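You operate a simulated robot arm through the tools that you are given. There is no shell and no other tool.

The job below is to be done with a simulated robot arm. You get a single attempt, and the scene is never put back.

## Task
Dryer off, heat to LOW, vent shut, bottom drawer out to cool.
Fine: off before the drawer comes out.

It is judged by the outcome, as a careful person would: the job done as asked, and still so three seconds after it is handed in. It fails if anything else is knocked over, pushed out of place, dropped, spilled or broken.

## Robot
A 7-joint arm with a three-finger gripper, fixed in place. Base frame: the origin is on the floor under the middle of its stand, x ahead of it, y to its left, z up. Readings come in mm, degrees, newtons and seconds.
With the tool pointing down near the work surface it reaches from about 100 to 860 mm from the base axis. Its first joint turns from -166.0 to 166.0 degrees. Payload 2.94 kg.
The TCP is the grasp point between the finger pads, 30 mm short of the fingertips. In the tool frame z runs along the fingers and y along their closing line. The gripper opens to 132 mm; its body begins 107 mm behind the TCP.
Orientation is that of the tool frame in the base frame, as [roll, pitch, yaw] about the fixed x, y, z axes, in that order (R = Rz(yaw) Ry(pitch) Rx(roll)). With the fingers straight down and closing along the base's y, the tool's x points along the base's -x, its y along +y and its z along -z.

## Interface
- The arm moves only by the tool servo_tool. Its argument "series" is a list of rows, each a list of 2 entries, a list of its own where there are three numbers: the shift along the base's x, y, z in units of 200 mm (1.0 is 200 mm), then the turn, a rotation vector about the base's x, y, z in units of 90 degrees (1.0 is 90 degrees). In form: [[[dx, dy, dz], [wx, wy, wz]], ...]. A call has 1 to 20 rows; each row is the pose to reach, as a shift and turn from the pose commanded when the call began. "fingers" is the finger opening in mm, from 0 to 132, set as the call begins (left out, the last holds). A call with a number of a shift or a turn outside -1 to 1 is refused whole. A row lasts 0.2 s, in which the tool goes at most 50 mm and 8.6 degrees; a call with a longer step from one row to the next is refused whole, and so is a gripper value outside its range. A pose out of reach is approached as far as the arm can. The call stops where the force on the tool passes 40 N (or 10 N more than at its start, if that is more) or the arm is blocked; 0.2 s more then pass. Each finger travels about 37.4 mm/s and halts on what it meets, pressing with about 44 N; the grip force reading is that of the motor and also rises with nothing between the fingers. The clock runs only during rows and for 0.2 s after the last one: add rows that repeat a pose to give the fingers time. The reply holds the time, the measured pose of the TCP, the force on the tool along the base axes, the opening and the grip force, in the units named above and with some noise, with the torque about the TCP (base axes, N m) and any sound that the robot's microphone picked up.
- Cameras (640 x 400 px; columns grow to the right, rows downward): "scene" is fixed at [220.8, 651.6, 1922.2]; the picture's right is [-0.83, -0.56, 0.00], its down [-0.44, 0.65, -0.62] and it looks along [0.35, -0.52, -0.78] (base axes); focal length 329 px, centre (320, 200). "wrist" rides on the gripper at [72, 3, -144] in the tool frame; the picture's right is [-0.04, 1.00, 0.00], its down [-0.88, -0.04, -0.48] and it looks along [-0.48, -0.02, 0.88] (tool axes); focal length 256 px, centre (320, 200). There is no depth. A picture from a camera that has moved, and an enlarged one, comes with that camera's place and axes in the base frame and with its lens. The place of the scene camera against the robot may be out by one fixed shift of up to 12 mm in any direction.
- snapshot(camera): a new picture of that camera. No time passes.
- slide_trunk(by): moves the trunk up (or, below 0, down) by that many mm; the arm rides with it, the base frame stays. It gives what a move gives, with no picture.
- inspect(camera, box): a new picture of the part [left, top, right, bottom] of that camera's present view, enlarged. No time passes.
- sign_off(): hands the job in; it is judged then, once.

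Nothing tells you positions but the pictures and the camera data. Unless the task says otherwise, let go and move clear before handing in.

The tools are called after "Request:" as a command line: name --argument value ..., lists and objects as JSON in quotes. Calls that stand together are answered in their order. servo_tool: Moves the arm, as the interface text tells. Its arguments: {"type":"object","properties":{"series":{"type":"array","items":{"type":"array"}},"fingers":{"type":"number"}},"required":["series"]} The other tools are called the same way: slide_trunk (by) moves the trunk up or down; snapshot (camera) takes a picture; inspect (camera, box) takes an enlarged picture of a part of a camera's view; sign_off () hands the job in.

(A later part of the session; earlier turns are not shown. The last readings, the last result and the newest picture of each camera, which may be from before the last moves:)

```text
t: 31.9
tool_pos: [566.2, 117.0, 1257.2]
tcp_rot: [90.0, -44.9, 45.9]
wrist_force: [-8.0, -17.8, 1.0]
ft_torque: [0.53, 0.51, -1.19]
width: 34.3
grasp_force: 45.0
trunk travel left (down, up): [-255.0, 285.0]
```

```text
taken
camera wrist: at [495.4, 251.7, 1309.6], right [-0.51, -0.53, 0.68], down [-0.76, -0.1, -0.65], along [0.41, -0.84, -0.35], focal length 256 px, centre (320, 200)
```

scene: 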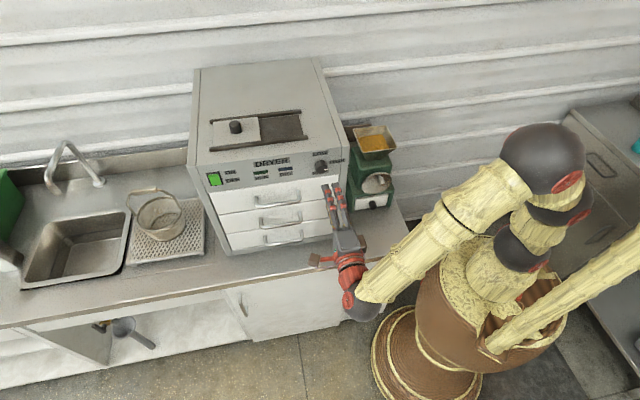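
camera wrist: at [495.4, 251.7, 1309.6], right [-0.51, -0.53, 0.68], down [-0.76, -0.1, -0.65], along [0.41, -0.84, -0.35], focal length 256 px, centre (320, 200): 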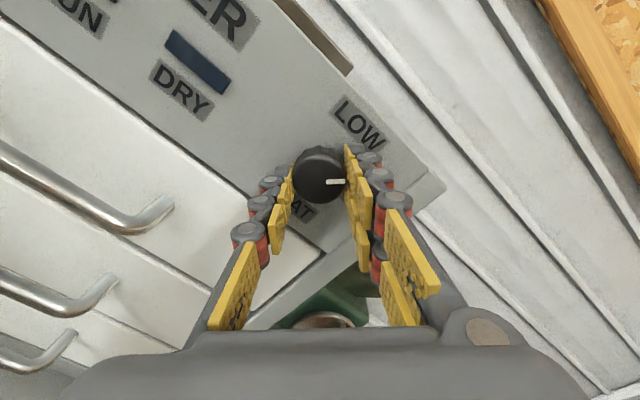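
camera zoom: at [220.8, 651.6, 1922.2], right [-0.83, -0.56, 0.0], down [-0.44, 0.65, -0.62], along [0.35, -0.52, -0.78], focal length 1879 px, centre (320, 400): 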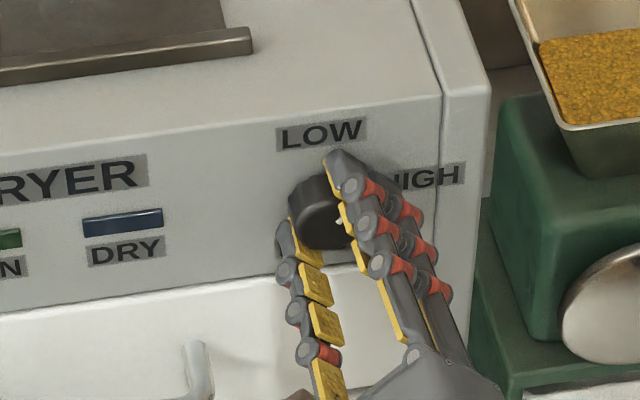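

The pointer stays fixed relative to the fingers, so the knob is turning with the gripper. I'll complete the other 45 degrees, easing off the side load a little.

Request:
servo_tool --series '[[[-0.005, -0.0055, 0], [-0.0602, 0.0577, 0]], [[-0.01, -0.0105, 0], [-0.1203, 0.1153, 0]], [[-0.01, -0.0105, 0], [-0.1805, 0.173, 0]], [[-0.01, -0.0105, 0], [-0.2407, 0.2307, 0]], [[-0.01, -0.0105, 0], [-0.3008, 0.2883, 0]], [[-0.01, -0.0105, 0], [-0.361, 0.346, 0]], [[-0.01, -0.0105, 0], [-0.361, 0.346, 0]]]'

Request:
inspect --camera "scene" --box '[270, 130, 370, 200]'

Request:
snapshot --camera "wrist"

```text
t: 33.5
tool_pos: [563.5, 116.8, 1260.0]
tcp_rot: [89.8, -0.2, 46.2]
wrist_force: [12.2, -11.2, 32.6]
ft_torque: [-0.27, -0.92, -0.1]
width: 34.3
grasp_force: 45.1
trunk travel left (down, up): [-255.0, 285.0]
```

```text
5.71 times, centred on (320, 165) of scene
camera zoom: at [220.8, 651.6, 1922.2], right [-0.83, -0.56, 0.0], down [-0.44, 0.65, -0.62], along [0.35, -0.52, -0.78], focal length 1879 px, centre (320, 400)
```

zoom: 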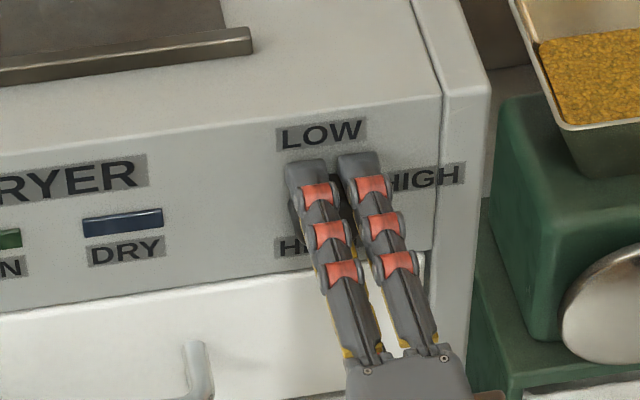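

```text
taken
camera wrist: at [510.3, 267.8, 1261.5], right [-0.03, -0.03, 1.0], down [-0.95, -0.3, -0.04], along [0.31, -0.95, -0.02], focal length 256 px, centre (320, 200)
```

wrist: 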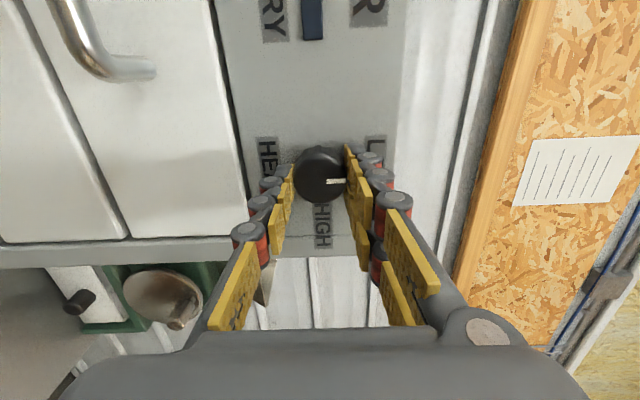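

The pointer should now be at LOW. I'll zoom in to check before releasing.

Request:
inspect --camera "wrist" --box '[260, 120, 400, 260]'

Request:
servo_tool --series '[[[0, 0, -0.005], [0, 0, 0]], [[0, 0, -0.01], [0, 0, 0]], [[0, 0, -0.01], [0, 0, 0]]]'

```text
2.86 times, centred on (330, 190) of wrist
camera zoom: at [510.3, 267.8, 1261.5], right [-0.03, -0.03, 1.0], down [-0.95, -0.3, -0.04], along [0.31, -0.95, -0.02], focal length 731 px, centre (291, 229)
```

zoom: 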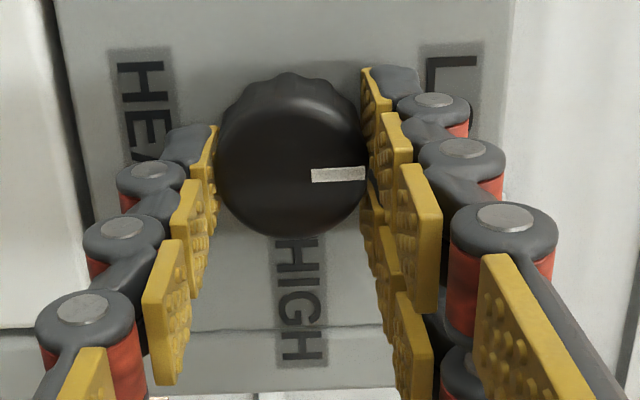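

```text
t: 33.9
tool_pos: [564.8, 116.0, 1260.8]
tcp_rot: [89.8, -0.5, 46.1]
wrist_force: [-0.2, -9.1, 6.6]
ft_torque: [-0.17, -0.33, -0.43]
width: 34.5
grasp_force: 44.3
trunk travel left (down, up): [-255.0, 285.0]
stopped in row 2: the force on the tool passed its limit at 48 N (the readings are from after the stop); the commanded pose is now the measured one
```

The pointer lines up with LOW, and the load has now relaxed. I'll open the fingers to release the knob.

Request:
servo_tool --series '[[[0, 0, 0], [0, 0, 0]], [[0, 0, 0], [0, 0, 0]], [[0, 0, 0], [0, 0, 0]], [[0, 0, 0], [0, 0, 0]], [[0, 0, 0], [0, 0, 0]]]' --fingers 70

Request:
inspect --camera "wrist" --box '[260, 120, 400, 260]'

```text
t: 35.1
tool_pos: [564.0, 118.0, 1258.7]
tcp_rot: [89.7, -0.3, 46.3]
wrist_force: [0.1, 0.1, 0.6]
ft_torque: [-0.01, -0.02, 0.0]
width: 70.0
grasp_force: 0.1
trunk travel left (down, up): [-255.0, 285.0]
```

```text
2.86 times, centred on (330, 190) of wrist
camera zoom: at [510.9, 269.4, 1260.4], right [-0.04, -0.03, 1.0], down [-0.95, -0.3, -0.04], along [0.31, -0.95, -0.02], focal length 731 px, centre (291, 229)
```

zoom: 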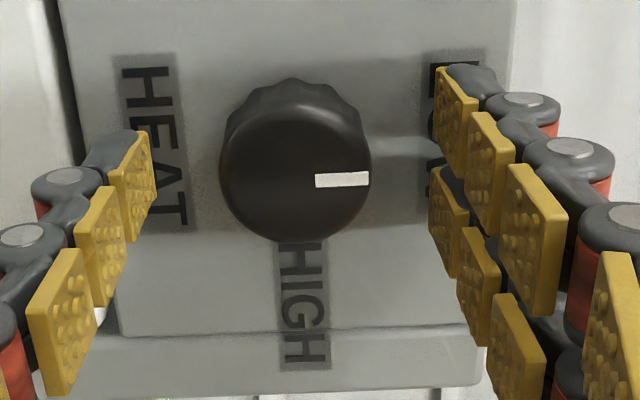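

The knob stayed with its pointer toward LOW. I'll back away along the face normal and check it in both cameras.

Request:
servo_tool --series '[[[-0.036, 0.0346, 0], [0, 0, 0]], [[-0.108, 0.1038, 0], [0, 0, 0]], [[-0.217, 0.2076, 0], [0, 0, 0]], [[-0.325, 0.311, 0], [0, 0, 0]], [[-0.433, 0.415, 0], [0, 0, 0]], [[-0.433, 0.415, 0], [0, 0, 0]]]'

Request:
inspect --camera "scene" --box '[270, 130, 370, 200]'

Request:
snapshot --camera "wrist"

Request:
inspect --camera "wrist" --box '[260, 90, 400, 200]'

```text
t: 36.5
tool_pos: [477.9, 196.4, 1259.7]
tcp_rot: [89.7, -0.3, 46.3]
wrist_force: [-0.9, 0.0, -0.4]
ft_torque: [0.04, -0.01, -0.03]
width: 70.1
grasp_force: 0.0
trunk travel left (down, up): [-255.0, 285.0]
```

```text
5.71 times, centred on (320, 165) of scene
camera zoom: at [220.8, 651.6, 1922.2], right [-0.83, -0.56, 0.0], down [-0.44, 0.65, -0.62], along [0.35, -0.52, -0.78], focal length 1879 px, centre (320, 400)
```

zoom: 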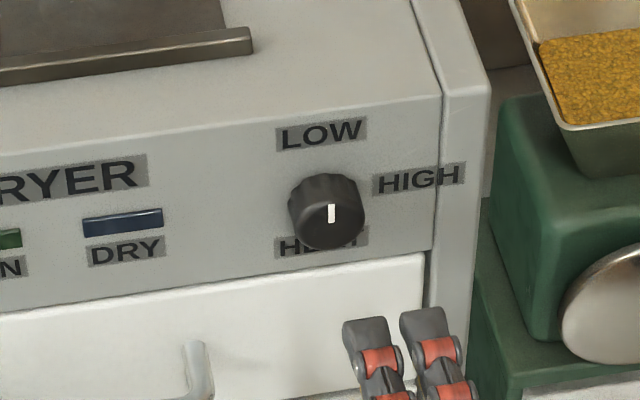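

```text
taken
camera wrist: at [424.2, 349.2, 1262.0], right [-0.04, -0.03, 1.0], down [-0.95, -0.3, -0.04], along [0.31, -0.95, -0.02], focal length 256 px, centre (320, 200)
```

wrist: 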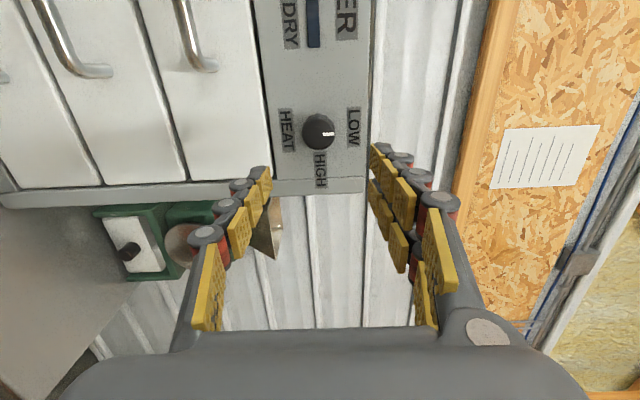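

```text
3.64 times, centred on (330, 145) of wrist
camera zoom: at [424.2, 349.2, 1262.0], right [-0.04, -0.03, 1.0], down [-0.95, -0.3, -0.04], along [0.31, -0.95, -0.02], focal length 931 px, centre (284, 400)
```

zoom: 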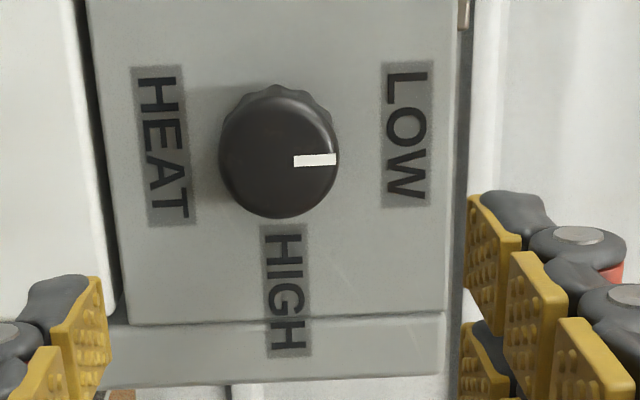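

The heat pointer now points exactly at LOW. The gripper's present roll, with fingers closing vertically, suits gripping the drawer bar, so I'll do the bottom drawer next: first lowering the trunk, well clear of the handles.

Request:
slide_trunk --by -200

Request:
snapshot --camera "scene"

Request:
snapshot --camera "wrist"

```text
t: 38.6
tool_pos: [477.6, 196.2, 1059.2]
tcp_rot: [89.7, -0.3, 46.2]
wrist_force: [0.3, 0.5, 0.6]
ft_torque: [0.01, 0.02, -0.01]
width: 69.6
grasp_force: 0.0
trunk travel left (down, up): [-55.0, 485.0]
```

```text
taken
```

scene: 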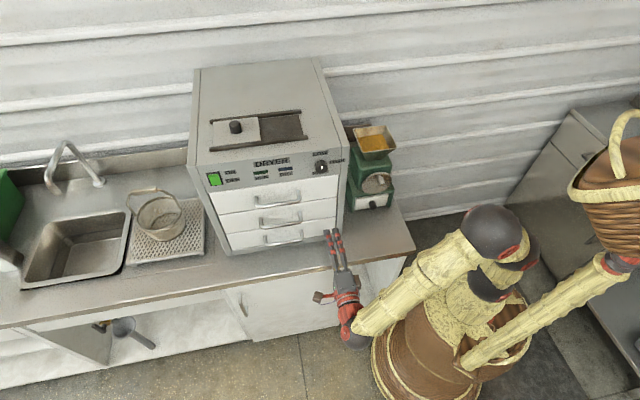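

```text
taken
camera wrist: at [424.5, 349.0, 1062.2], right [-0.04, -0.03, 1.0], down [-0.95, -0.3, -0.04], along [0.31, -0.95, -0.02], focal length 256 px, centre (320, 200)
```

wrist: 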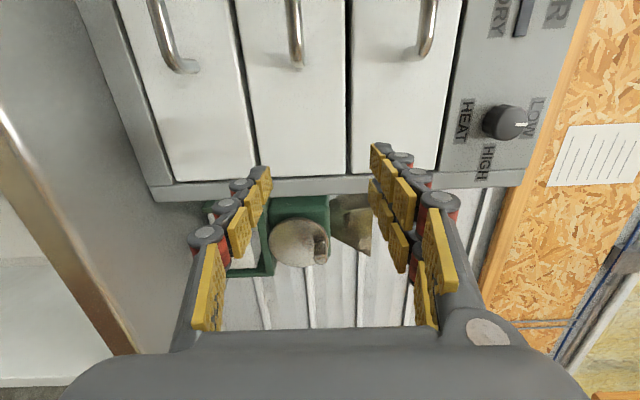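

I'm level with the drawers now. I'll move across and down in front of the bottom drawer's handle, keeping about 90 mm clear of all the handles, and then look.

Request:
servo_tool --series '[[[0.078, 0.086, -0.095], [0, 0, 0]], [[0.157, 0.173, -0.19], [0, 0, 0]], [[0.235, 0.26, -0.285], [0, 0, 0]], [[0.313, 0.346, -0.381], [0, 0, 0]], [[0.392, 0.432, -0.476], [0, 0, 0]], [[0.47, 0.519, -0.571], [0, 0, 0]], [[0.47, 0.519, -0.571], [0, 0, 0]]]'

Request:
snapshot --camera "wrist"

Request:
snapshot --camera "scene"

```text
t: 40.2
tool_pos: [571.5, 298.9, 945.8]
tcp_rot: [89.7, -0.3, 46.3]
wrist_force: [0.7, 0.5, -0.5]
ft_torque: [-0.07, -0.02, -0.01]
width: 69.9
grasp_force: 0.1
trunk travel left (down, up): [-55.0, 485.0]
```

```text
taken
camera wrist: at [517.1, 451.5, 947.4], right [-0.04, -0.03, 1.0], down [-0.95, -0.3, -0.04], along [0.31, -0.95, -0.02], focal length 256 px, centre (320, 200)
```

wrist: 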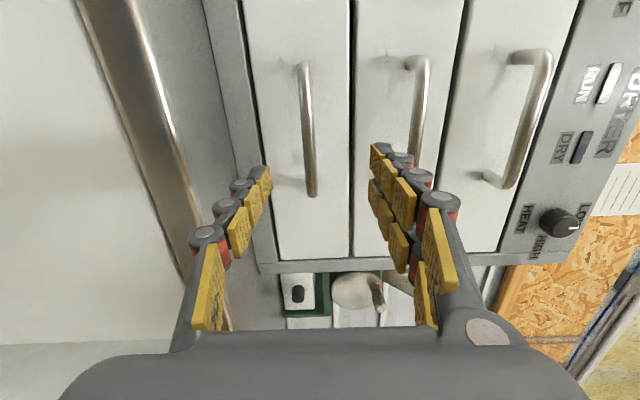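

```text
taken
```

scene: 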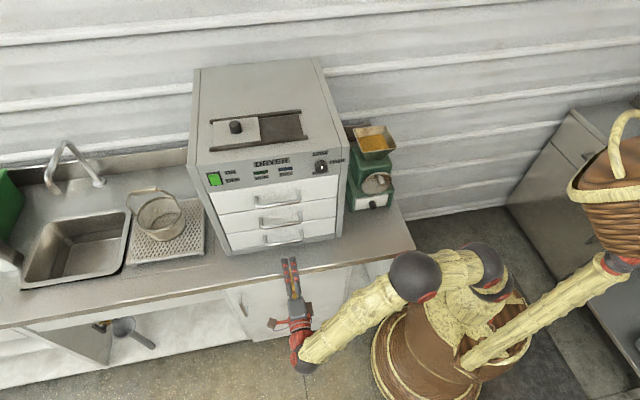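

The bottom handle is right ahead. I'll zoom in to measure its bar height and protrusion.

Request:
inspect --camera "wrist" --box '[220, 40, 400, 220]'

Request:
inspect --camera "scene" --box '[220, 200, 340, 280]'

```text
2.22 times, centred on (310, 130) of wrist
camera zoom: at [517.1, 451.5, 947.4], right [-0.04, -0.03, 1.0], down [-0.95, -0.3, -0.04], along [0.31, -0.95, -0.02], focal length 569 px, centre (342, 356)
```

zoom: 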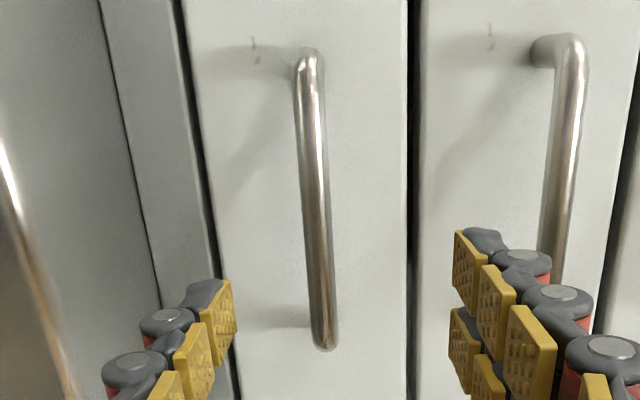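

```text
5.00 times, centred on (280, 240) of scene
camera zoom: at [220.8, 651.6, 1922.2], right [-0.83, -0.56, 0.0], down [-0.44, 0.65, -0.62], along [0.35, -0.52, -0.78], focal length 1644 px, centre (520, 0)
```

zoom: 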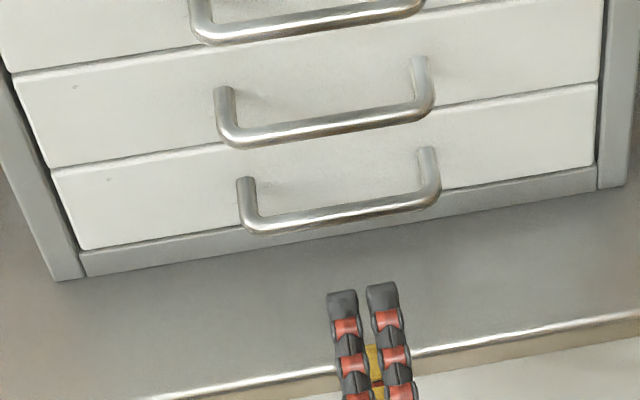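

The bar is about 11 mm thick at z≈932, standing out about 35 mm (n≈-328), with its centre at r≈611. I'll drop to bar height and move in with the fingers open 70 mm, one side above and the other below the bar.

Request:
servo_tool --series '[[[0, 0, -0.035], [0, 0, 0]], [[0, 0, -0.069], [0, 0, 0]], [[0.063, -0.06, -0.069], [0, 0, 0]], [[0.125, -0.12, -0.069], [0, 0, 0]], [[0.188, -0.18, -0.069], [0, 0, 0]], [[0.25, -0.24, -0.069], [0, 0, 0]], [[0.307, -0.294, -0.069], [0, 0, 0]], [[0.307, -0.294, -0.069], [0, 0, 0]]]'

Request:
snapshot --camera "wrist"

Request:
inspect --camera "scene" --box '[220, 200, 340, 280]'

```text
t: 42.0
tool_pos: [633.8, 241.5, 931.3]
tcp_rot: [89.7, -0.2, 46.3]
wrist_force: [1.2, -1.1, 0.7]
ft_torque: [0.02, 0.03, -0.02]
width: 69.8
grasp_force: 0.0
trunk travel left (down, up): [-55.0, 485.0]
```

```text
taken
camera wrist: at [579.3, 392.5, 932.6], right [-0.04, -0.03, 1.0], down [-0.95, -0.3, -0.04], along [0.31, -0.95, -0.02], focal length 256 px, centre (320, 200)
```

wrist: 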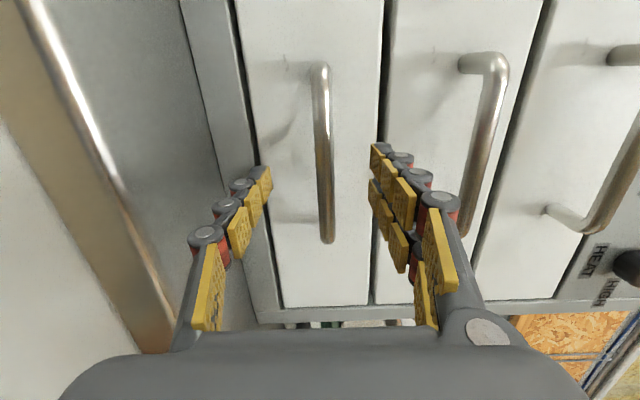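

```text
5.00 times, centred on (280, 240) of scene
camera zoom: at [220.8, 651.6, 1922.2], right [-0.83, -0.56, 0.0], down [-0.44, 0.65, -0.62], along [0.35, -0.52, -0.78], focal length 1644 px, centre (520, 0)
```

zoom: 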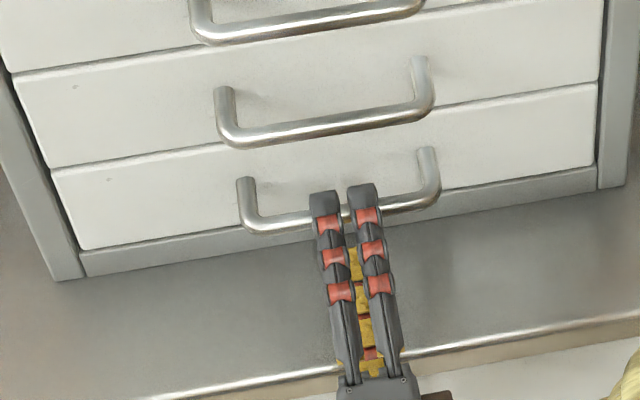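

The bar sits centred between the fingers. I'll advance 28 mm so the pads straddle the bar, with the tips still about 15 mm off the drawer face, and then close.

Request:
servo_tool --series '[[[0.034, -0.032, 0], [0, 0, 0]], [[0.068, -0.065, 0], [0, 0, 0]], [[0.101, -0.097, 0], [0, 0, 0]], [[0.101, -0.097, 0], [0, 0, 0]]]'

Request:
servo_tool --series '[[[0, 0, 0], [0, 0, 0]], [[0, 0, 0], [0, 0, 0]], [[0, 0, 0], [0, 0, 0]], [[0, 0, 0], [0, 0, 0]], [[0, 0, 0], [0, 0, 0]], [[0, 0, 0], [0, 0, 0]], [[0, 0, 0], [0, 0, 0]], [[0, 0, 0], [0, 0, 0]]]' --fingers 4

Request:
snapshot --camera "wrist"

Request:
inspect --camera "scene" --box '[220, 200, 340, 280]'

```text
t: 43.0
tool_pos: [653.9, 221.8, 930.2]
tcp_rot: [89.7, -0.2, 46.3]
wrist_force: [-0.2, 0.3, 0.2]
ft_torque: [-0.03, 0.01, -0.02]
width: 69.8
grasp_force: 0.1
trunk travel left (down, up): [-55.0, 485.0]
```

```text
t: 44.9
tool_pos: [653.1, 222.9, 932.6]
tcp_rot: [89.5, -0.3, 46.1]
wrist_force: [2.7, 2.8, 20.4]
ft_torque: [-0.27, 0.15, -0.14]
width: 17.3
grasp_force: 10.2
trunk travel left (down, up): [-55.0, 485.0]
```

```text
taken
camera wrist: at [598.9, 374.8, 934.1], right [-0.04, -0.03, 1.0], down [-0.95, -0.31, -0.05], along [0.31, -0.95, -0.02], focal length 256 px, centre (320, 200)
```

wrist: 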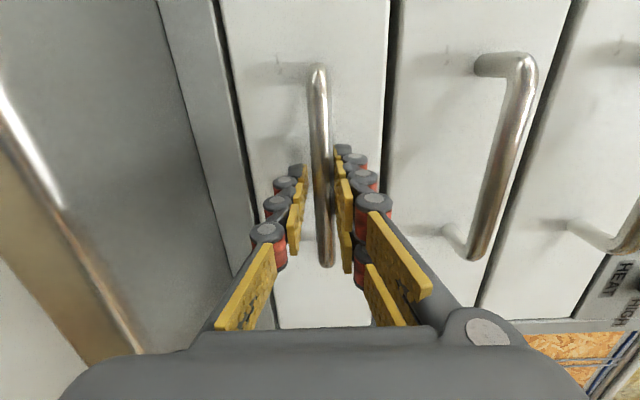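

```text
5.00 times, centred on (280, 240) of scene
camera zoom: at [220.8, 651.6, 1922.2], right [-0.83, -0.56, 0.0], down [-0.44, 0.65, -0.62], along [0.35, -0.52, -0.78], focal length 1644 px, centre (520, 0)
```

zoom: 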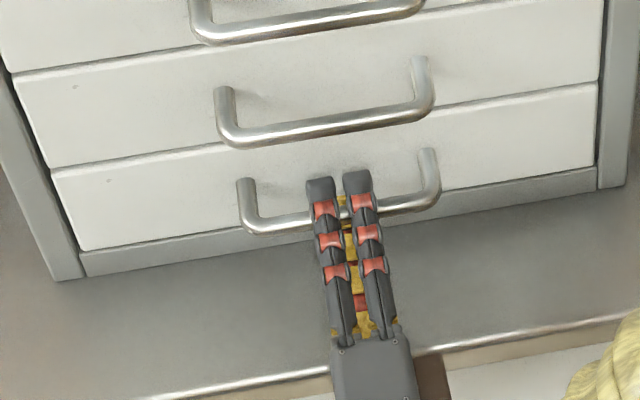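

One side has touched the bar first, giving a 20 N upward load. I'll raise the tool about 3 mm to centre it and let the grip finish closing.

Request:
servo_tool --series '[[[0, 0, 0.0075], [0, 0, 0]], [[0, 0, 0.015], [0, 0, 0]], [[0, 0, 0.02], [0, 0, 0]], [[0, 0, 0.02], [0, 0, 0]], [[0, 0, 0.02], [0, 0, 0]], [[0, 0, 0.02], [0, 0, 0]]]' --fingers 0

Request:
inspect --camera "wrist" --box '[240, 100, 420, 280]'

```text
t: 46.2
tool_pos: [652.6, 222.2, 933.9]
tcp_rot: [89.7, -0.1, 46.2]
wrist_force: [-2.0, -0.7, 6.5]
ft_torque: [-0.19, 0.21, 0.47]
width: 12.6
grasp_force: 39.8
trunk travel left (down, up): [-55.0, 485.0]
```

```text
2.22 times, centred on (330, 190) of wrist
camera zoom: at [599.0, 374.5, 936.5], right [-0.04, -0.03, 1.0], down [-0.95, -0.3, -0.04], along [0.31, -0.95, -0.02], focal length 569 px, centre (298, 222)
```

zoom: 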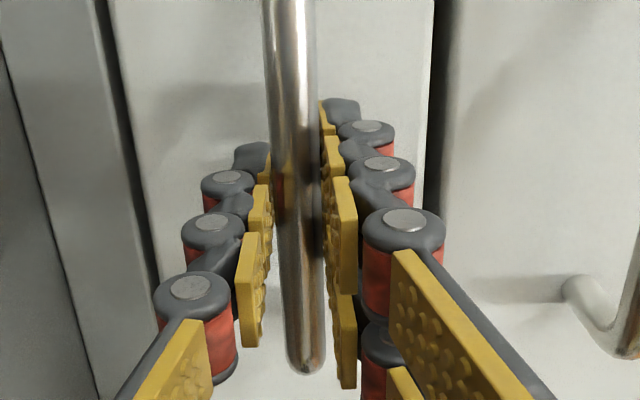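

The bar is gripped at 12.6 mm with 40 N. I'll pull straight out, starting with a short stretch to check the load.

Request:
servo_tool --series '[[[-0.018, 0.0173, 0], [0, 0, 0]], [[-0.036, 0.0346, 0], [0, 0, 0]], [[-0.072, 0.069, 0], [0, 0, 0]], [[-0.108, 0.104, 0], [0, 0, 0]], [[-0.144, 0.138, 0], [0, 0, 0]], [[-0.18, 0.173, 0], [0, 0, 0]]]'

Request:
snapshot --camera "wrist"

Request:
snapshot --camera "scene"

```text
t: 47.6
tool_pos: [618.2, 258.1, 935.8]
tcp_rot: [89.8, -0.2, 46.1]
wrist_force: [-11.7, -8.7, -10.1]
ft_torque: [-0.14, 0.11, 0.83]
width: 12.3
grasp_force: 39.2
trunk travel left (down, up): [-55.0, 485.0]
```

```text
taken
camera wrist: at [564.3, 409.4, 936.5], right [-0.03, -0.03, 1.0], down [-0.95, -0.3, -0.04], along [0.3, -0.95, -0.02], focal length 256 px, centre (320, 200)
```

wrist: 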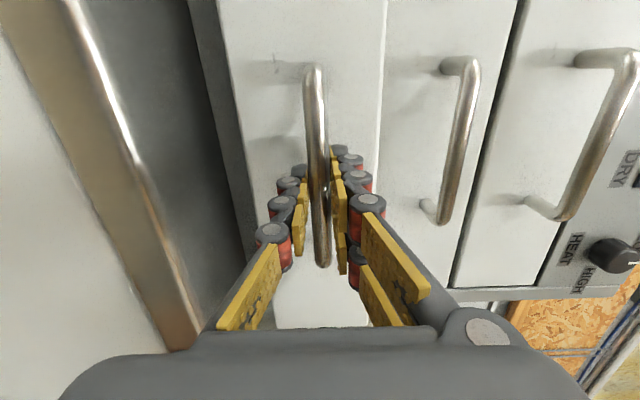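

```text
taken
```

scene: 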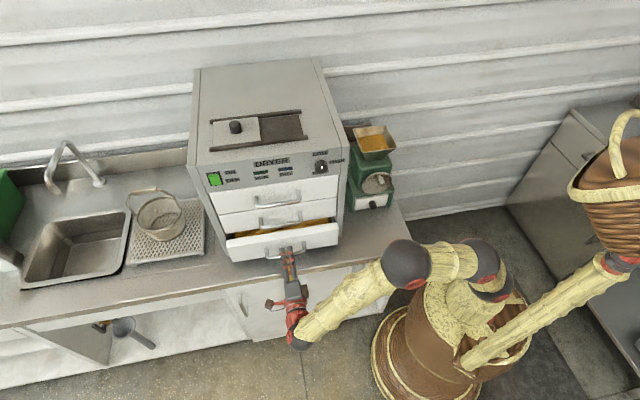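

The bottom drawer is sliding out with the grip holding, and I can see grain inside. I'll keep pulling steadily with small corrections for the side load.

Request:
servo_tool --series '[[[-0.038, 0.0325, -0.003], [0, 0, 0]], [[-0.076, 0.065, -0.006], [0, 0, 0]], [[-0.114, 0.0985, -0.008], [0, 0, 0]], [[-0.15, 0.133, -0.008], [0, 0, 0]], [[-0.186, 0.168, -0.008], [0, 0, 0]], [[-0.222, 0.202, -0.008], [0, 0, 0]], [[-0.258, 0.237, -0.008], [0, 0, 0]]]'

Request:
snapshot --camera "scene"

Request:
snapshot --camera "wrist"

```text
t: 49.2
tool_pos: [568.3, 308.7, 934.9]
tcp_rot: [89.7, -0.4, 46.4]
wrist_force: [15.1, 17.0, -2.3]
ft_torque: [-0.31, 0.28, 0.04]
width: 12.7
grasp_force: 38.7
trunk travel left (down, up): [-55.0, 485.0]
```

```text
taken
```

scene: 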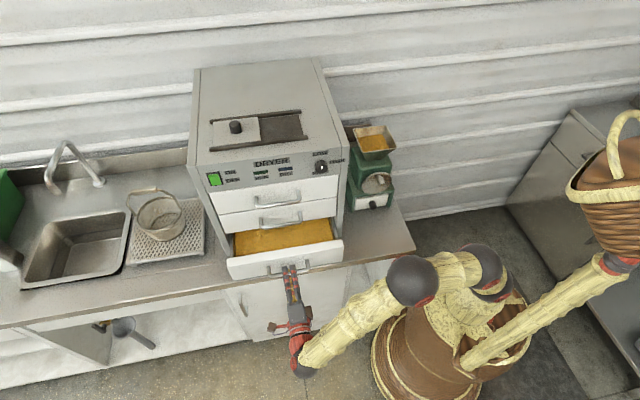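

```text
taken
camera wrist: at [513.3, 459.3, 936.6], right [-0.04, -0.03, 1.0], down [-0.95, -0.31, -0.05], along [0.31, -0.95, -0.02], focal length 256 px, centre (320, 200)
```

wrist: 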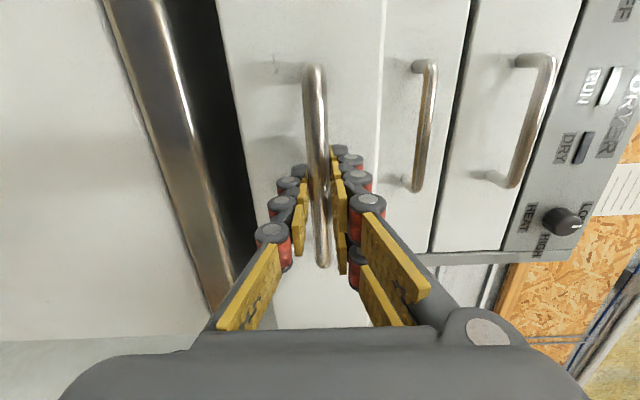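

The drawer is about 120 mm out and the load has swung slightly the other way, so I overcorrected. I'll remove that correction and pull further, watching for the drawer's stop.

Request:
servo_tool --series '[[[-0.031, 0.041, 0], [0, 0, 0]], [[-0.066, 0.077, 0], [0, 0, 0]], [[-0.101, 0.113, 0], [0, 0, 0]], [[-0.136, 0.148, 0], [0, 0, 0]], [[-0.171, 0.184, 0], [0, 0, 0]], [[-0.206, 0.22, 0], [0, 0, 0]]]'

Request:
snapshot --camera "scene"

```text
t: 50.6
tool_pos: [526.5, 349.2, 934.2]
tcp_rot: [89.8, -0.3, 46.2]
wrist_force: [11.2, 11.4, 4.0]
ft_torque: [-0.3, 0.18, -0.54]
width: 12.8
grasp_force: 39.4
trunk travel left (down, up): [-55.0, 485.0]
```

```text
taken
```

scene: 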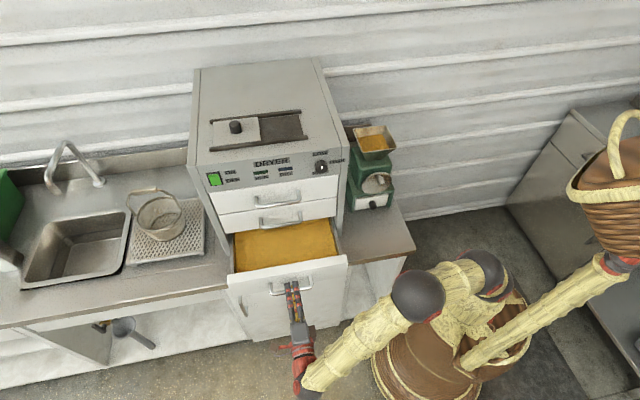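

That's about 180 mm with no stop yet. I'll continue a bit more, ready for the end stop.

Request:
servo_tool --series '[[[-0.031, 0.041, 0], [0, 0, 0]], [[-0.066, 0.077, 0], [0, 0, 0]], [[-0.101, 0.113, 0], [0, 0, 0]], [[-0.136, 0.148, 0], [0, 0, 0]]]'

Request:
snapshot --camera "scene"

Request:
snapshot --camera "wrist"

```text
t: 51.6
tool_pos: [497.5, 377.2, 935.2]
tcp_rot: [89.8, -0.1, 46.1]
wrist_force: [-4.9, -4.3, -1.2]
ft_torque: [-0.09, 0.06, -0.64]
width: 12.5
grasp_force: 39.3
trunk travel left (down, up): [-55.0, 485.0]
```

```text
taken
```

scene: 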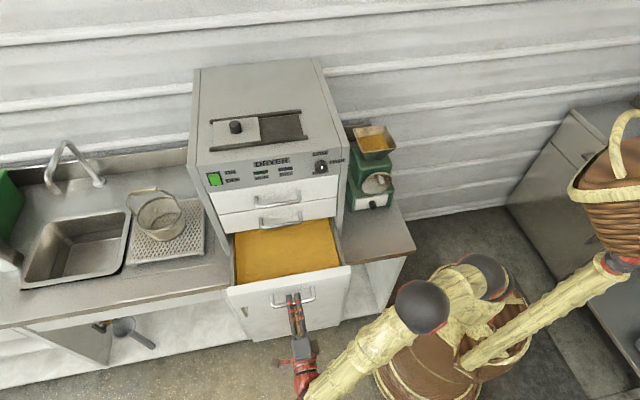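

```text
taken
camera wrist: at [443.8, 529.5, 936.4], right [-0.03, -0.03, 1.0], down [-0.95, -0.3, -0.04], along [0.3, -0.95, -0.02], focal length 256 px, centre (320, 200)
```

wrist: 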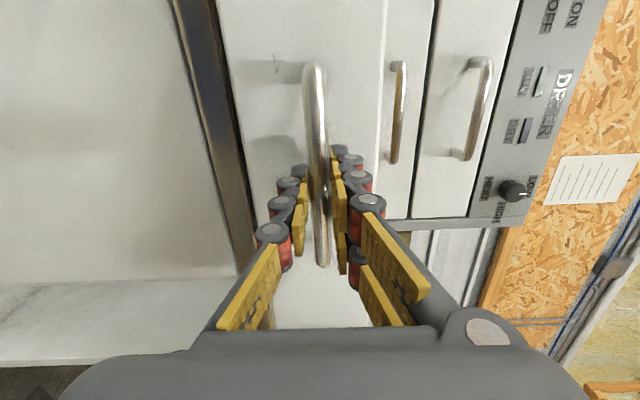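

About 220 mm out now, and the path shows the drawer slides exactly along (-0.707, 0.707). The cabinet is about 490 mm deep, so I'll ease it out a little further, feeling for the stop.

Request:
servo_tool --series '[[[-0.03, 0.03, 0], [0, 0, 0]], [[-0.06, 0.06, 0], [0, 0, 0]], [[-0.09, 0.09, 0], [0, 0, 0]], [[-0.12, 0.12, 0], [0, 0, 0]], [[-0.15, 0.15, 0], [0, 0, 0]]]'

Request:
snapshot --camera "scene"

```text
t: 52.9
tool_pos: [467.2, 408.0, 935.3]
tcp_rot: [89.7, -0.3, 46.1]
wrist_force: [-9.8, -8.8, -8.1]
ft_torque: [-0.17, 0.2, -0.74]
width: 12.5
grasp_force: 39.5
trunk travel left (down, up): [-55.0, 485.0]
```

```text
taken
```

scene: 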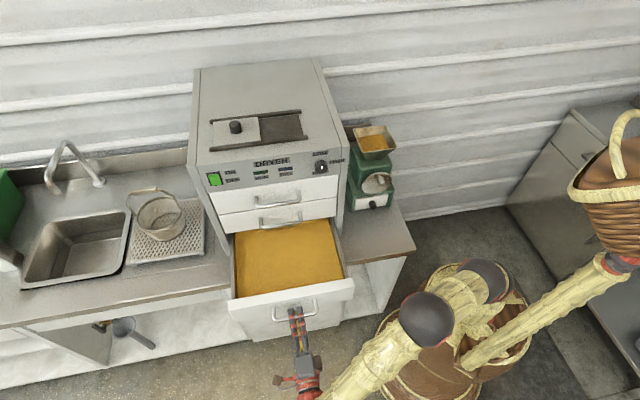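

The drawer is 262 mm out and still guided. I'll make one more short, slow pull to see whether the stop is near.

Request:
servo_tool --series '[[[-0.02, 0.02, 0], [0, 0, 0]], [[-0.04, 0.04, 0], [0, 0, 0]], [[-0.06, 0.06, 0], [0, 0, 0]], [[-0.08, 0.08, 0], [0, 0, 0]], [[-0.1, 0.1, 0], [0, 0, 0]], [[-0.12, 0.12, 0], [0, 0, 0]]]'

Request:
snapshot --camera "wrist"

Request:
inspect --camera "scene" --box '[200, 180, 380, 340]'

```text
t: 54.2
tool_pos: [443.5, 432.3, 934.8]
tcp_rot: [89.7, -0.4, 46.1]
wrist_force: [-12.3, -10.9, 0.2]
ft_torque: [-0.31, 0.28, 0.05]
width: 12.5
grasp_force: 39.6
trunk travel left (down, up): [-55.0, 485.0]
```

```text
taken
camera wrist: at [389.1, 584.1, 936.6], right [-0.04, -0.03, 1.0], down [-0.95, -0.3, -0.05], along [0.31, -0.95, -0.02], focal length 256 px, centre (320, 200)
```

wrist: 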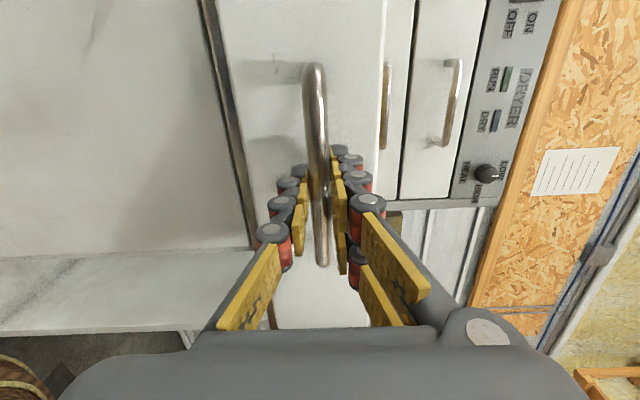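

```text
2.50 times, centred on (290, 260) of scene
camera zoom: at [220.8, 651.6, 1922.2], right [-0.83, -0.56, 0.0], down [-0.44, 0.65, -0.62], along [0.35, -0.52, -0.78], focal length 822 px, centre (395, 50)
```

zoom: 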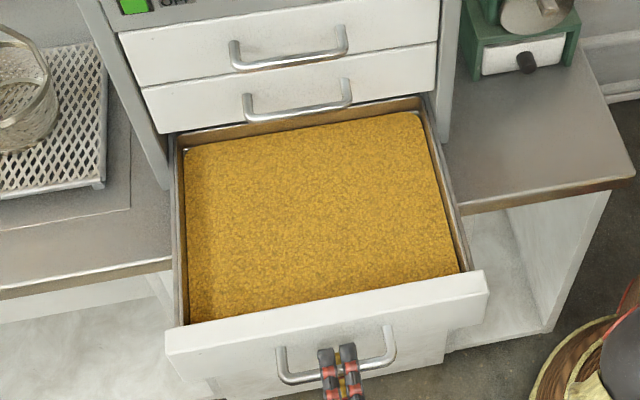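

The tray's back wall has just come into view, so the drawer is nearly fully out at 297 mm. I'll slide it back in about 40 mm, leaving it wide open but with its rear well supported.

Request:
servo_tool --series '[[[0.025, -0.035, 0], [0, 0, 0]], [[0.055, -0.065, 0], [0, 0, 0]], [[0.085, -0.095, 0], [0, 0, 0]], [[0.115, -0.125, 0], [0, 0, 0]], [[0.14, -0.15, 0], [0, 0, 0]], [[0.14, -0.15, 0], [0, 0, 0]]]'

Request:
inspect --camera "scene" --box '[200, 180, 380, 340]'

```text
t: 55.6
tool_pos: [471.4, 403.1, 935.0]
tcp_rot: [89.7, -0.4, 46.2]
wrist_force: [-4.7, -5.5, 5.4]
ft_torque: [-0.32, 0.23, 0.48]
width: 12.7
grasp_force: 39.6
trunk travel left (down, up): [-55.0, 485.0]
```

```text
2.50 times, centred on (290, 260) of scene
camera zoom: at [220.8, 651.6, 1922.2], right [-0.83, -0.56, 0.0], down [-0.44, 0.65, -0.62], along [0.35, -0.52, -0.78], focal length 822 px, centre (395, 50)
```

zoom: 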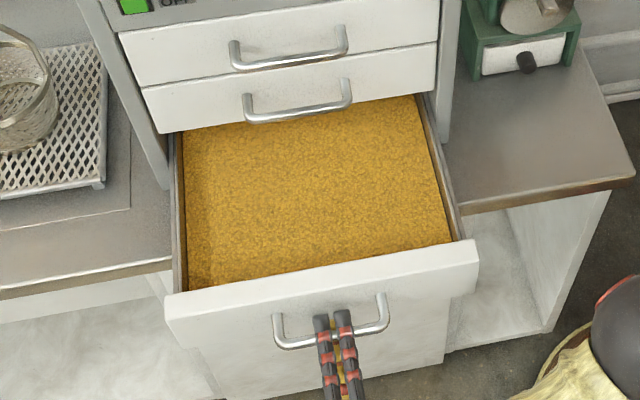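

The drawer is about 256 mm out with its rear inside the cabinet. I'll open the fingers to release the bar.

Request:
servo_tool --series '[[[0, 0, 0], [0, 0, 0]], [[0, 0, 0], [0, 0, 0]], [[0, 0, 0], [0, 0, 0]], [[0, 0, 0], [0, 0, 0]], [[0, 0, 0], [0, 0, 0]]]' --fingers 70

Request:
snapshot --camera "wrist"

```text
t: 56.9
tool_pos: [472.5, 403.6, 934.6]
tcp_rot: [89.7, -0.4, 46.2]
wrist_force: [0.0, 0.0, -0.9]
ft_torque: [0.02, 0.03, -0.03]
width: 70.1
grasp_force: 0.0
trunk travel left (down, up): [-55.0, 485.0]
```

```text
taken
camera wrist: at [418.6, 554.9, 935.5], right [-0.04, -0.03, 1.0], down [-0.95, -0.3, -0.04], along [0.31, -0.95, -0.02], focal length 256 px, centre (320, 200)
```

wrist: 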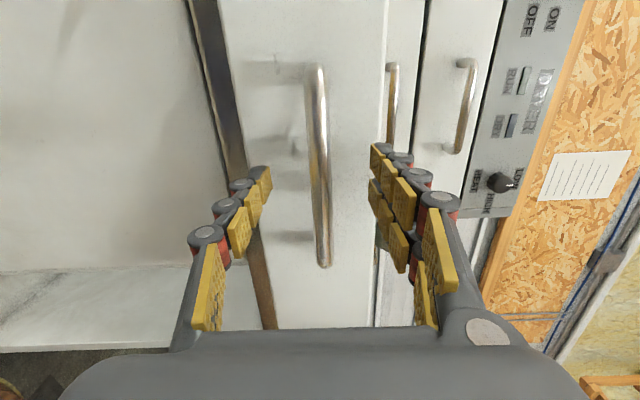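

The bar is free. I'll back off 60 mm straight out and then raise the trunk, clear of the open drawer.

Request:
servo_tool --series '[[[-0.03, 0.03, 0], [0, 0, 0]], [[-0.08, 0.08, 0], [0, 0, 0]], [[-0.14, 0.14, 0], [0, 0, 0]], [[-0.21, 0.21, 0], [0, 0, 0]], [[-0.21, 0.21, 0], [0, 0, 0]]]'

Request:
snapshot --camera "scene"

Request:
snapshot --camera "wrist"

```text
t: 58.0
tool_pos: [431.6, 445.3, 933.1]
tcp_rot: [89.7, -0.3, 46.1]
wrist_force: [-0.3, -0.2, 0.1]
ft_torque: [-0.02, -0.04, 0.02]
width: 69.9
grasp_force: 0.1
trunk travel left (down, up): [-55.0, 485.0]
```

```text
taken
```

scene: 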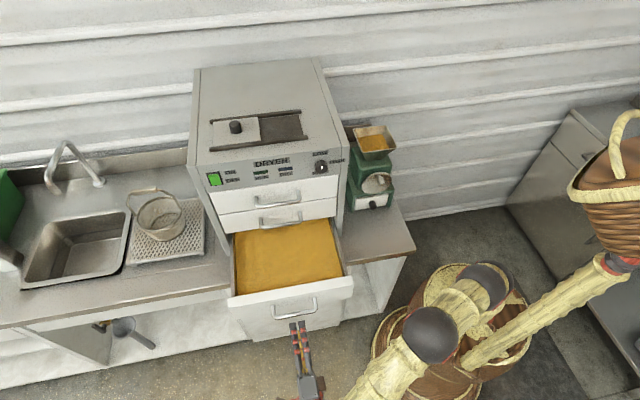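

```text
taken
camera wrist: at [376.8, 596.9, 934.0], right [-0.04, -0.03, 1.0], down [-0.95, -0.3, -0.04], along [0.31, -0.95, -0.02], focal length 256 px, centre (320, 200)
```

wrist: 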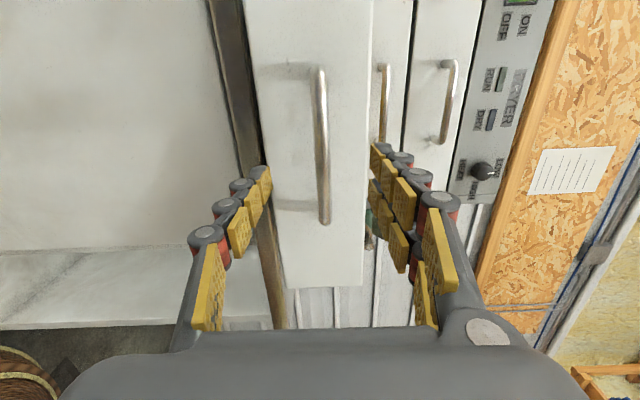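

The drawer stays open. I'll raise the trunk for the vent on top and then roll the gripper back to camera-up.

Request:
slide_trunk --by 350

Request:
servo_tool --series '[[[0, 0, 0], [0.0602, -0.0577, 0]], [[0, 0, 0], [0.1203, -0.1153, 0]], [[0, 0, 0], [0.1805, -0.173, 0]], [[0, 0, 0], [0.2407, -0.2307, 0]], [[0, 0, 0], [0.3008, -0.2883, 0]], [[0, 0, 0], [0.361, -0.346, 0]], [[0, 0, 0], [0.4212, -0.4037, 0]], [[0, 0, 0], [0.4813, -0.4613, 0]], [[0, 0, 0], [0.5415, -0.519, 0]], [[0, 0, 0], [0.6017, -0.5767, 0]], [[0, 0, 0], [0.6618, -0.6343, 0]], [[0, 0, 0], [0.722, -0.692, 0]], [[0, 0, 0], [0.722, -0.692, 0]]]'

Request:
snapshot --camera "wrist"

Request:
snapshot --camera "scene"

```text
t: 61.5
tool_pos: [430.8, 444.2, 1281.3]
tcp_rot: [89.7, -0.3, 46.2]
wrist_force: [-0.2, -0.1, -1.6]
ft_torque: [0.02, 0.03, -0.01]
width: 69.8
grasp_force: 0.0
trunk travel left (down, up): [-405.0, 135.0]
```

```text
t: 64.3
tool_pos: [430.2, 444.9, 1282.9]
tcp_rot: [-98.6, -89.6, -125.5]
wrist_force: [-0.1, 0.5, 0.3]
ft_torque: [-0.02, 0.02, 0.04]
width: 69.8
grasp_force: 0.0
trunk travel left (down, up): [-405.0, 135.0]
```

```text
taken
camera wrist: at [324.1, 543.1, 1354.3], right [-0.69, -0.72, -0.05], down [-0.31, 0.36, -0.88], along [0.65, -0.59, -0.48], focal length 256 px, centre (320, 200)
```

wrist: 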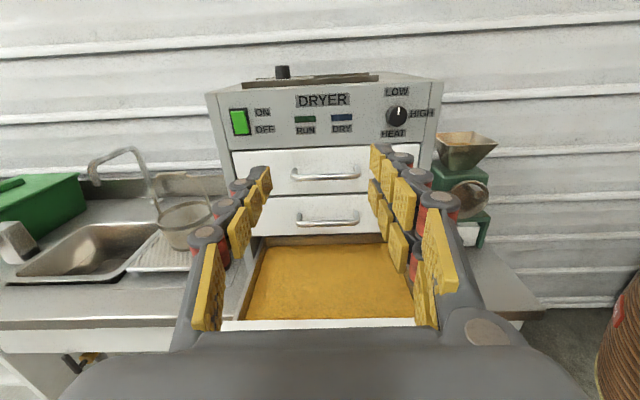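

```text
taken
```

scene: 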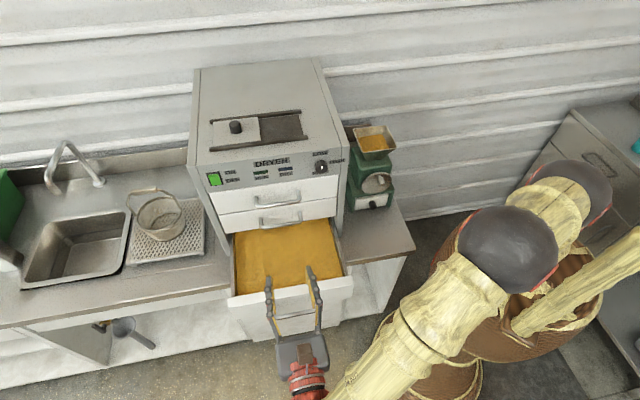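

All panel states look right and the drawer is open. Now I'll lift the gripper above dryer-top height and pitch it 45 degrees down toward the vent.

Request:
servo_tool --series '[[[0.03, -0.02, 0.1], [0.043, 0.045, 0]], [[0.075, -0.05, 0.2], [0.0865, 0.09, 0]], [[0.113, -0.075, 0.3], [0.13, 0.135, 0]], [[0.15, -0.1, 0.4], [0.173, 0.18, 0]], [[0.188, -0.125, 0.5], [0.216, 0.226, 0]], [[0.225, -0.15, 0.6], [0.26, 0.271, 0]], [[0.263, -0.175, 0.7], [0.303, 0.316, 0]], [[0.3, -0.2, 0.8], [0.346, 0.361, 0]], [[0.3, -0.2, 0.8], [0.346, 0.361, 0]]]'

Request:
servo_tool --series '[[[0.125, -0.1, 0.05], [0, 0, 0.044]], [[0.25, -0.2, 0.1], [0, 0, 0.089]], [[0.375, -0.3, 0.1], [0, 0, 0.133]], [[0.5, -0.4, 0.1], [0, 0, 0.178]], [[0.625, -0.5, 0.1], [0, 0, 0.222]], [[0.75, -0.6, 0.1], [0, 0, 0.267]], [[0.75, -0.6, 0.1], [0, 0, 0.267]]]'

Request:
snapshot --camera "wrist"

Request:
snapshot --camera "scene"

```text
t: 66.3
tool_pos: [489.6, 404.2, 1441.8]
tcp_rot: [180.0, -44.9, -44.1]
wrist_force: [-0.1, -0.5, -0.4]
ft_torque: [-0.03, 0.0, 0.01]
width: 70.1
grasp_force: 0.1
trunk travel left (down, up): [-405.0, 135.0]
```

```text
t: 67.9
tool_pos: [641.4, 284.1, 1462.1]
tcp_rot: [180.0, -44.8, -20.1]
wrist_force: [0.1, -0.7, 0.2]
ft_torque: [-0.03, -0.02, 0.02]
width: 70.2
grasp_force: 0.0
trunk travel left (down, up): [-405.0, 135.0]
```

```text
taken
camera wrist: at [592.6, 299.0, 1613.6], right [-0.37, -0.93, -0.03], down [-0.89, 0.36, -0.28], along [0.27, -0.08, -0.96], focal length 256 px, centre (320, 200)
```

wrist: 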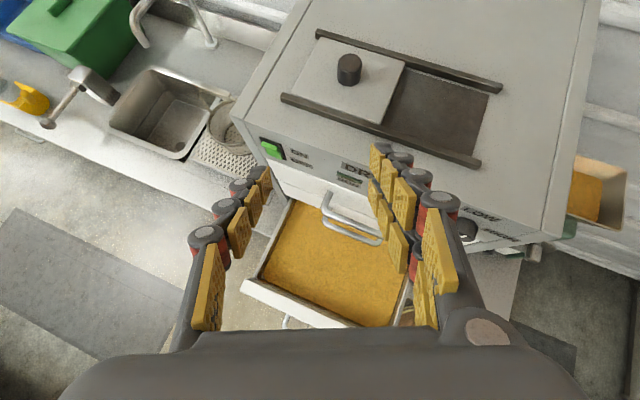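

```text
taken
```

scene: 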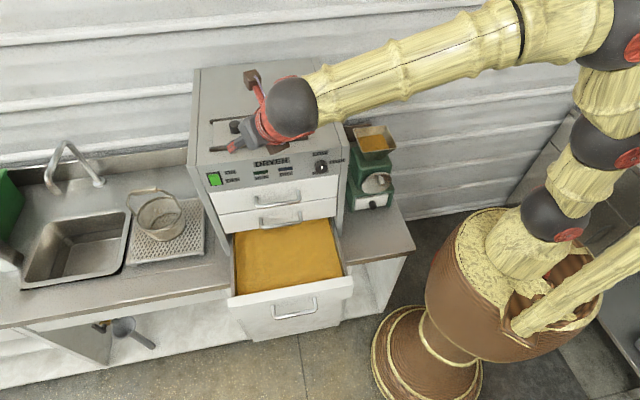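

This gives a clear view of the vent. I'll zoom in to measure the slider knob, rails and opening.

Request:
inspect --camera "wrist" --box '[270, 20, 510, 170]'

```text
2.67 times, centred on (390, 95) of wrist
camera zoom: at [592.6, 299.0, 1613.6], right [-0.37, -0.93, -0.03], down [-0.89, 0.36, -0.28], along [0.27, -0.08, -0.96], focal length 683 px, centre (133, 480)
```

zoom: 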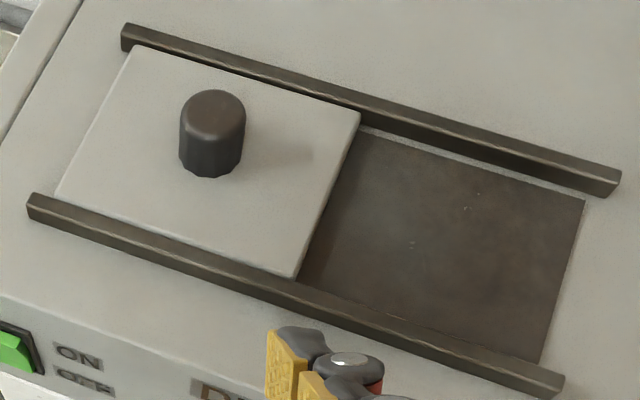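

The vent knob is about 33 mm across, its axis at (822, 173), spanning z≈1314–1347. The plate must slide about 126 mm toward (-0.707, -0.707) to cover the opening. I'll move above the knob, steepening the tool a bit.

Request:
servo_tool --series '[[[0.12, -0.076, -0.016], [0.0054, 0.0149, 0]], [[0.241, -0.153, -0.031], [0.0109, 0.0298, 0]], [[0.361, -0.229, -0.047], [0.0163, 0.0447, 0]], [[0.482, -0.305, -0.063], [0.0217, 0.0597, 0]], [[0.602, -0.381, -0.079], [0.0271, 0.0746, 0]], [[0.723, -0.458, -0.094], [0.0326, 0.0895, 0]], [[0.843, -0.534, -0.11], [0.038, 0.1044, 0]], [[0.843, -0.534, -0.11], [0.038, 0.1044, 0]]]'

Request:
snapshot --camera "wrist"

Request:
snapshot --camera "scene"

```text
t: 69.7
tool_pos: [811.0, 176.9, 1441.6]
tcp_rot: [-180.0, -34.9, -20.0]
wrist_force: [0.5, -0.3, 0.0]
ft_torque: [-0.02, 0.02, 0.03]
width: 69.9
grasp_force: 0.1
trunk travel left (down, up): [-405.0, 135.0]
```

```text
taken
camera wrist: at [786.6, 182.8, 1598.9], right [-0.38, -0.93, -0.02], down [-0.92, 0.38, -0.11], along [0.12, -0.02, -0.99], focal length 256 px, centre (320, 200)
```

wrist: 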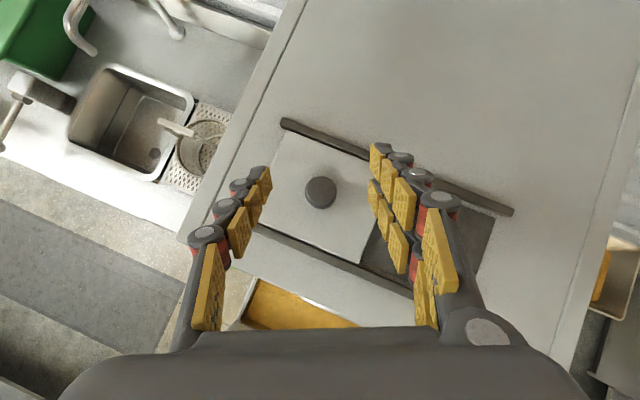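

```text
taken
```

scene: 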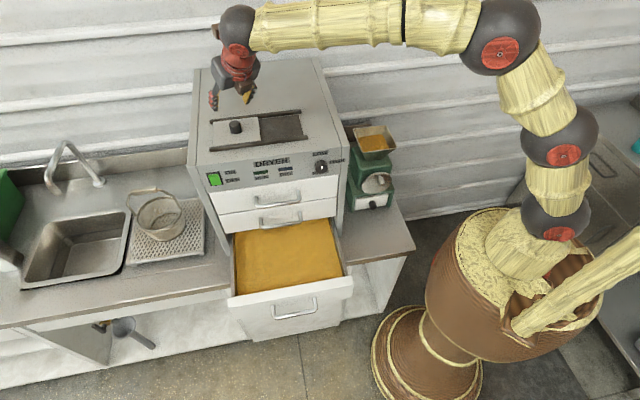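

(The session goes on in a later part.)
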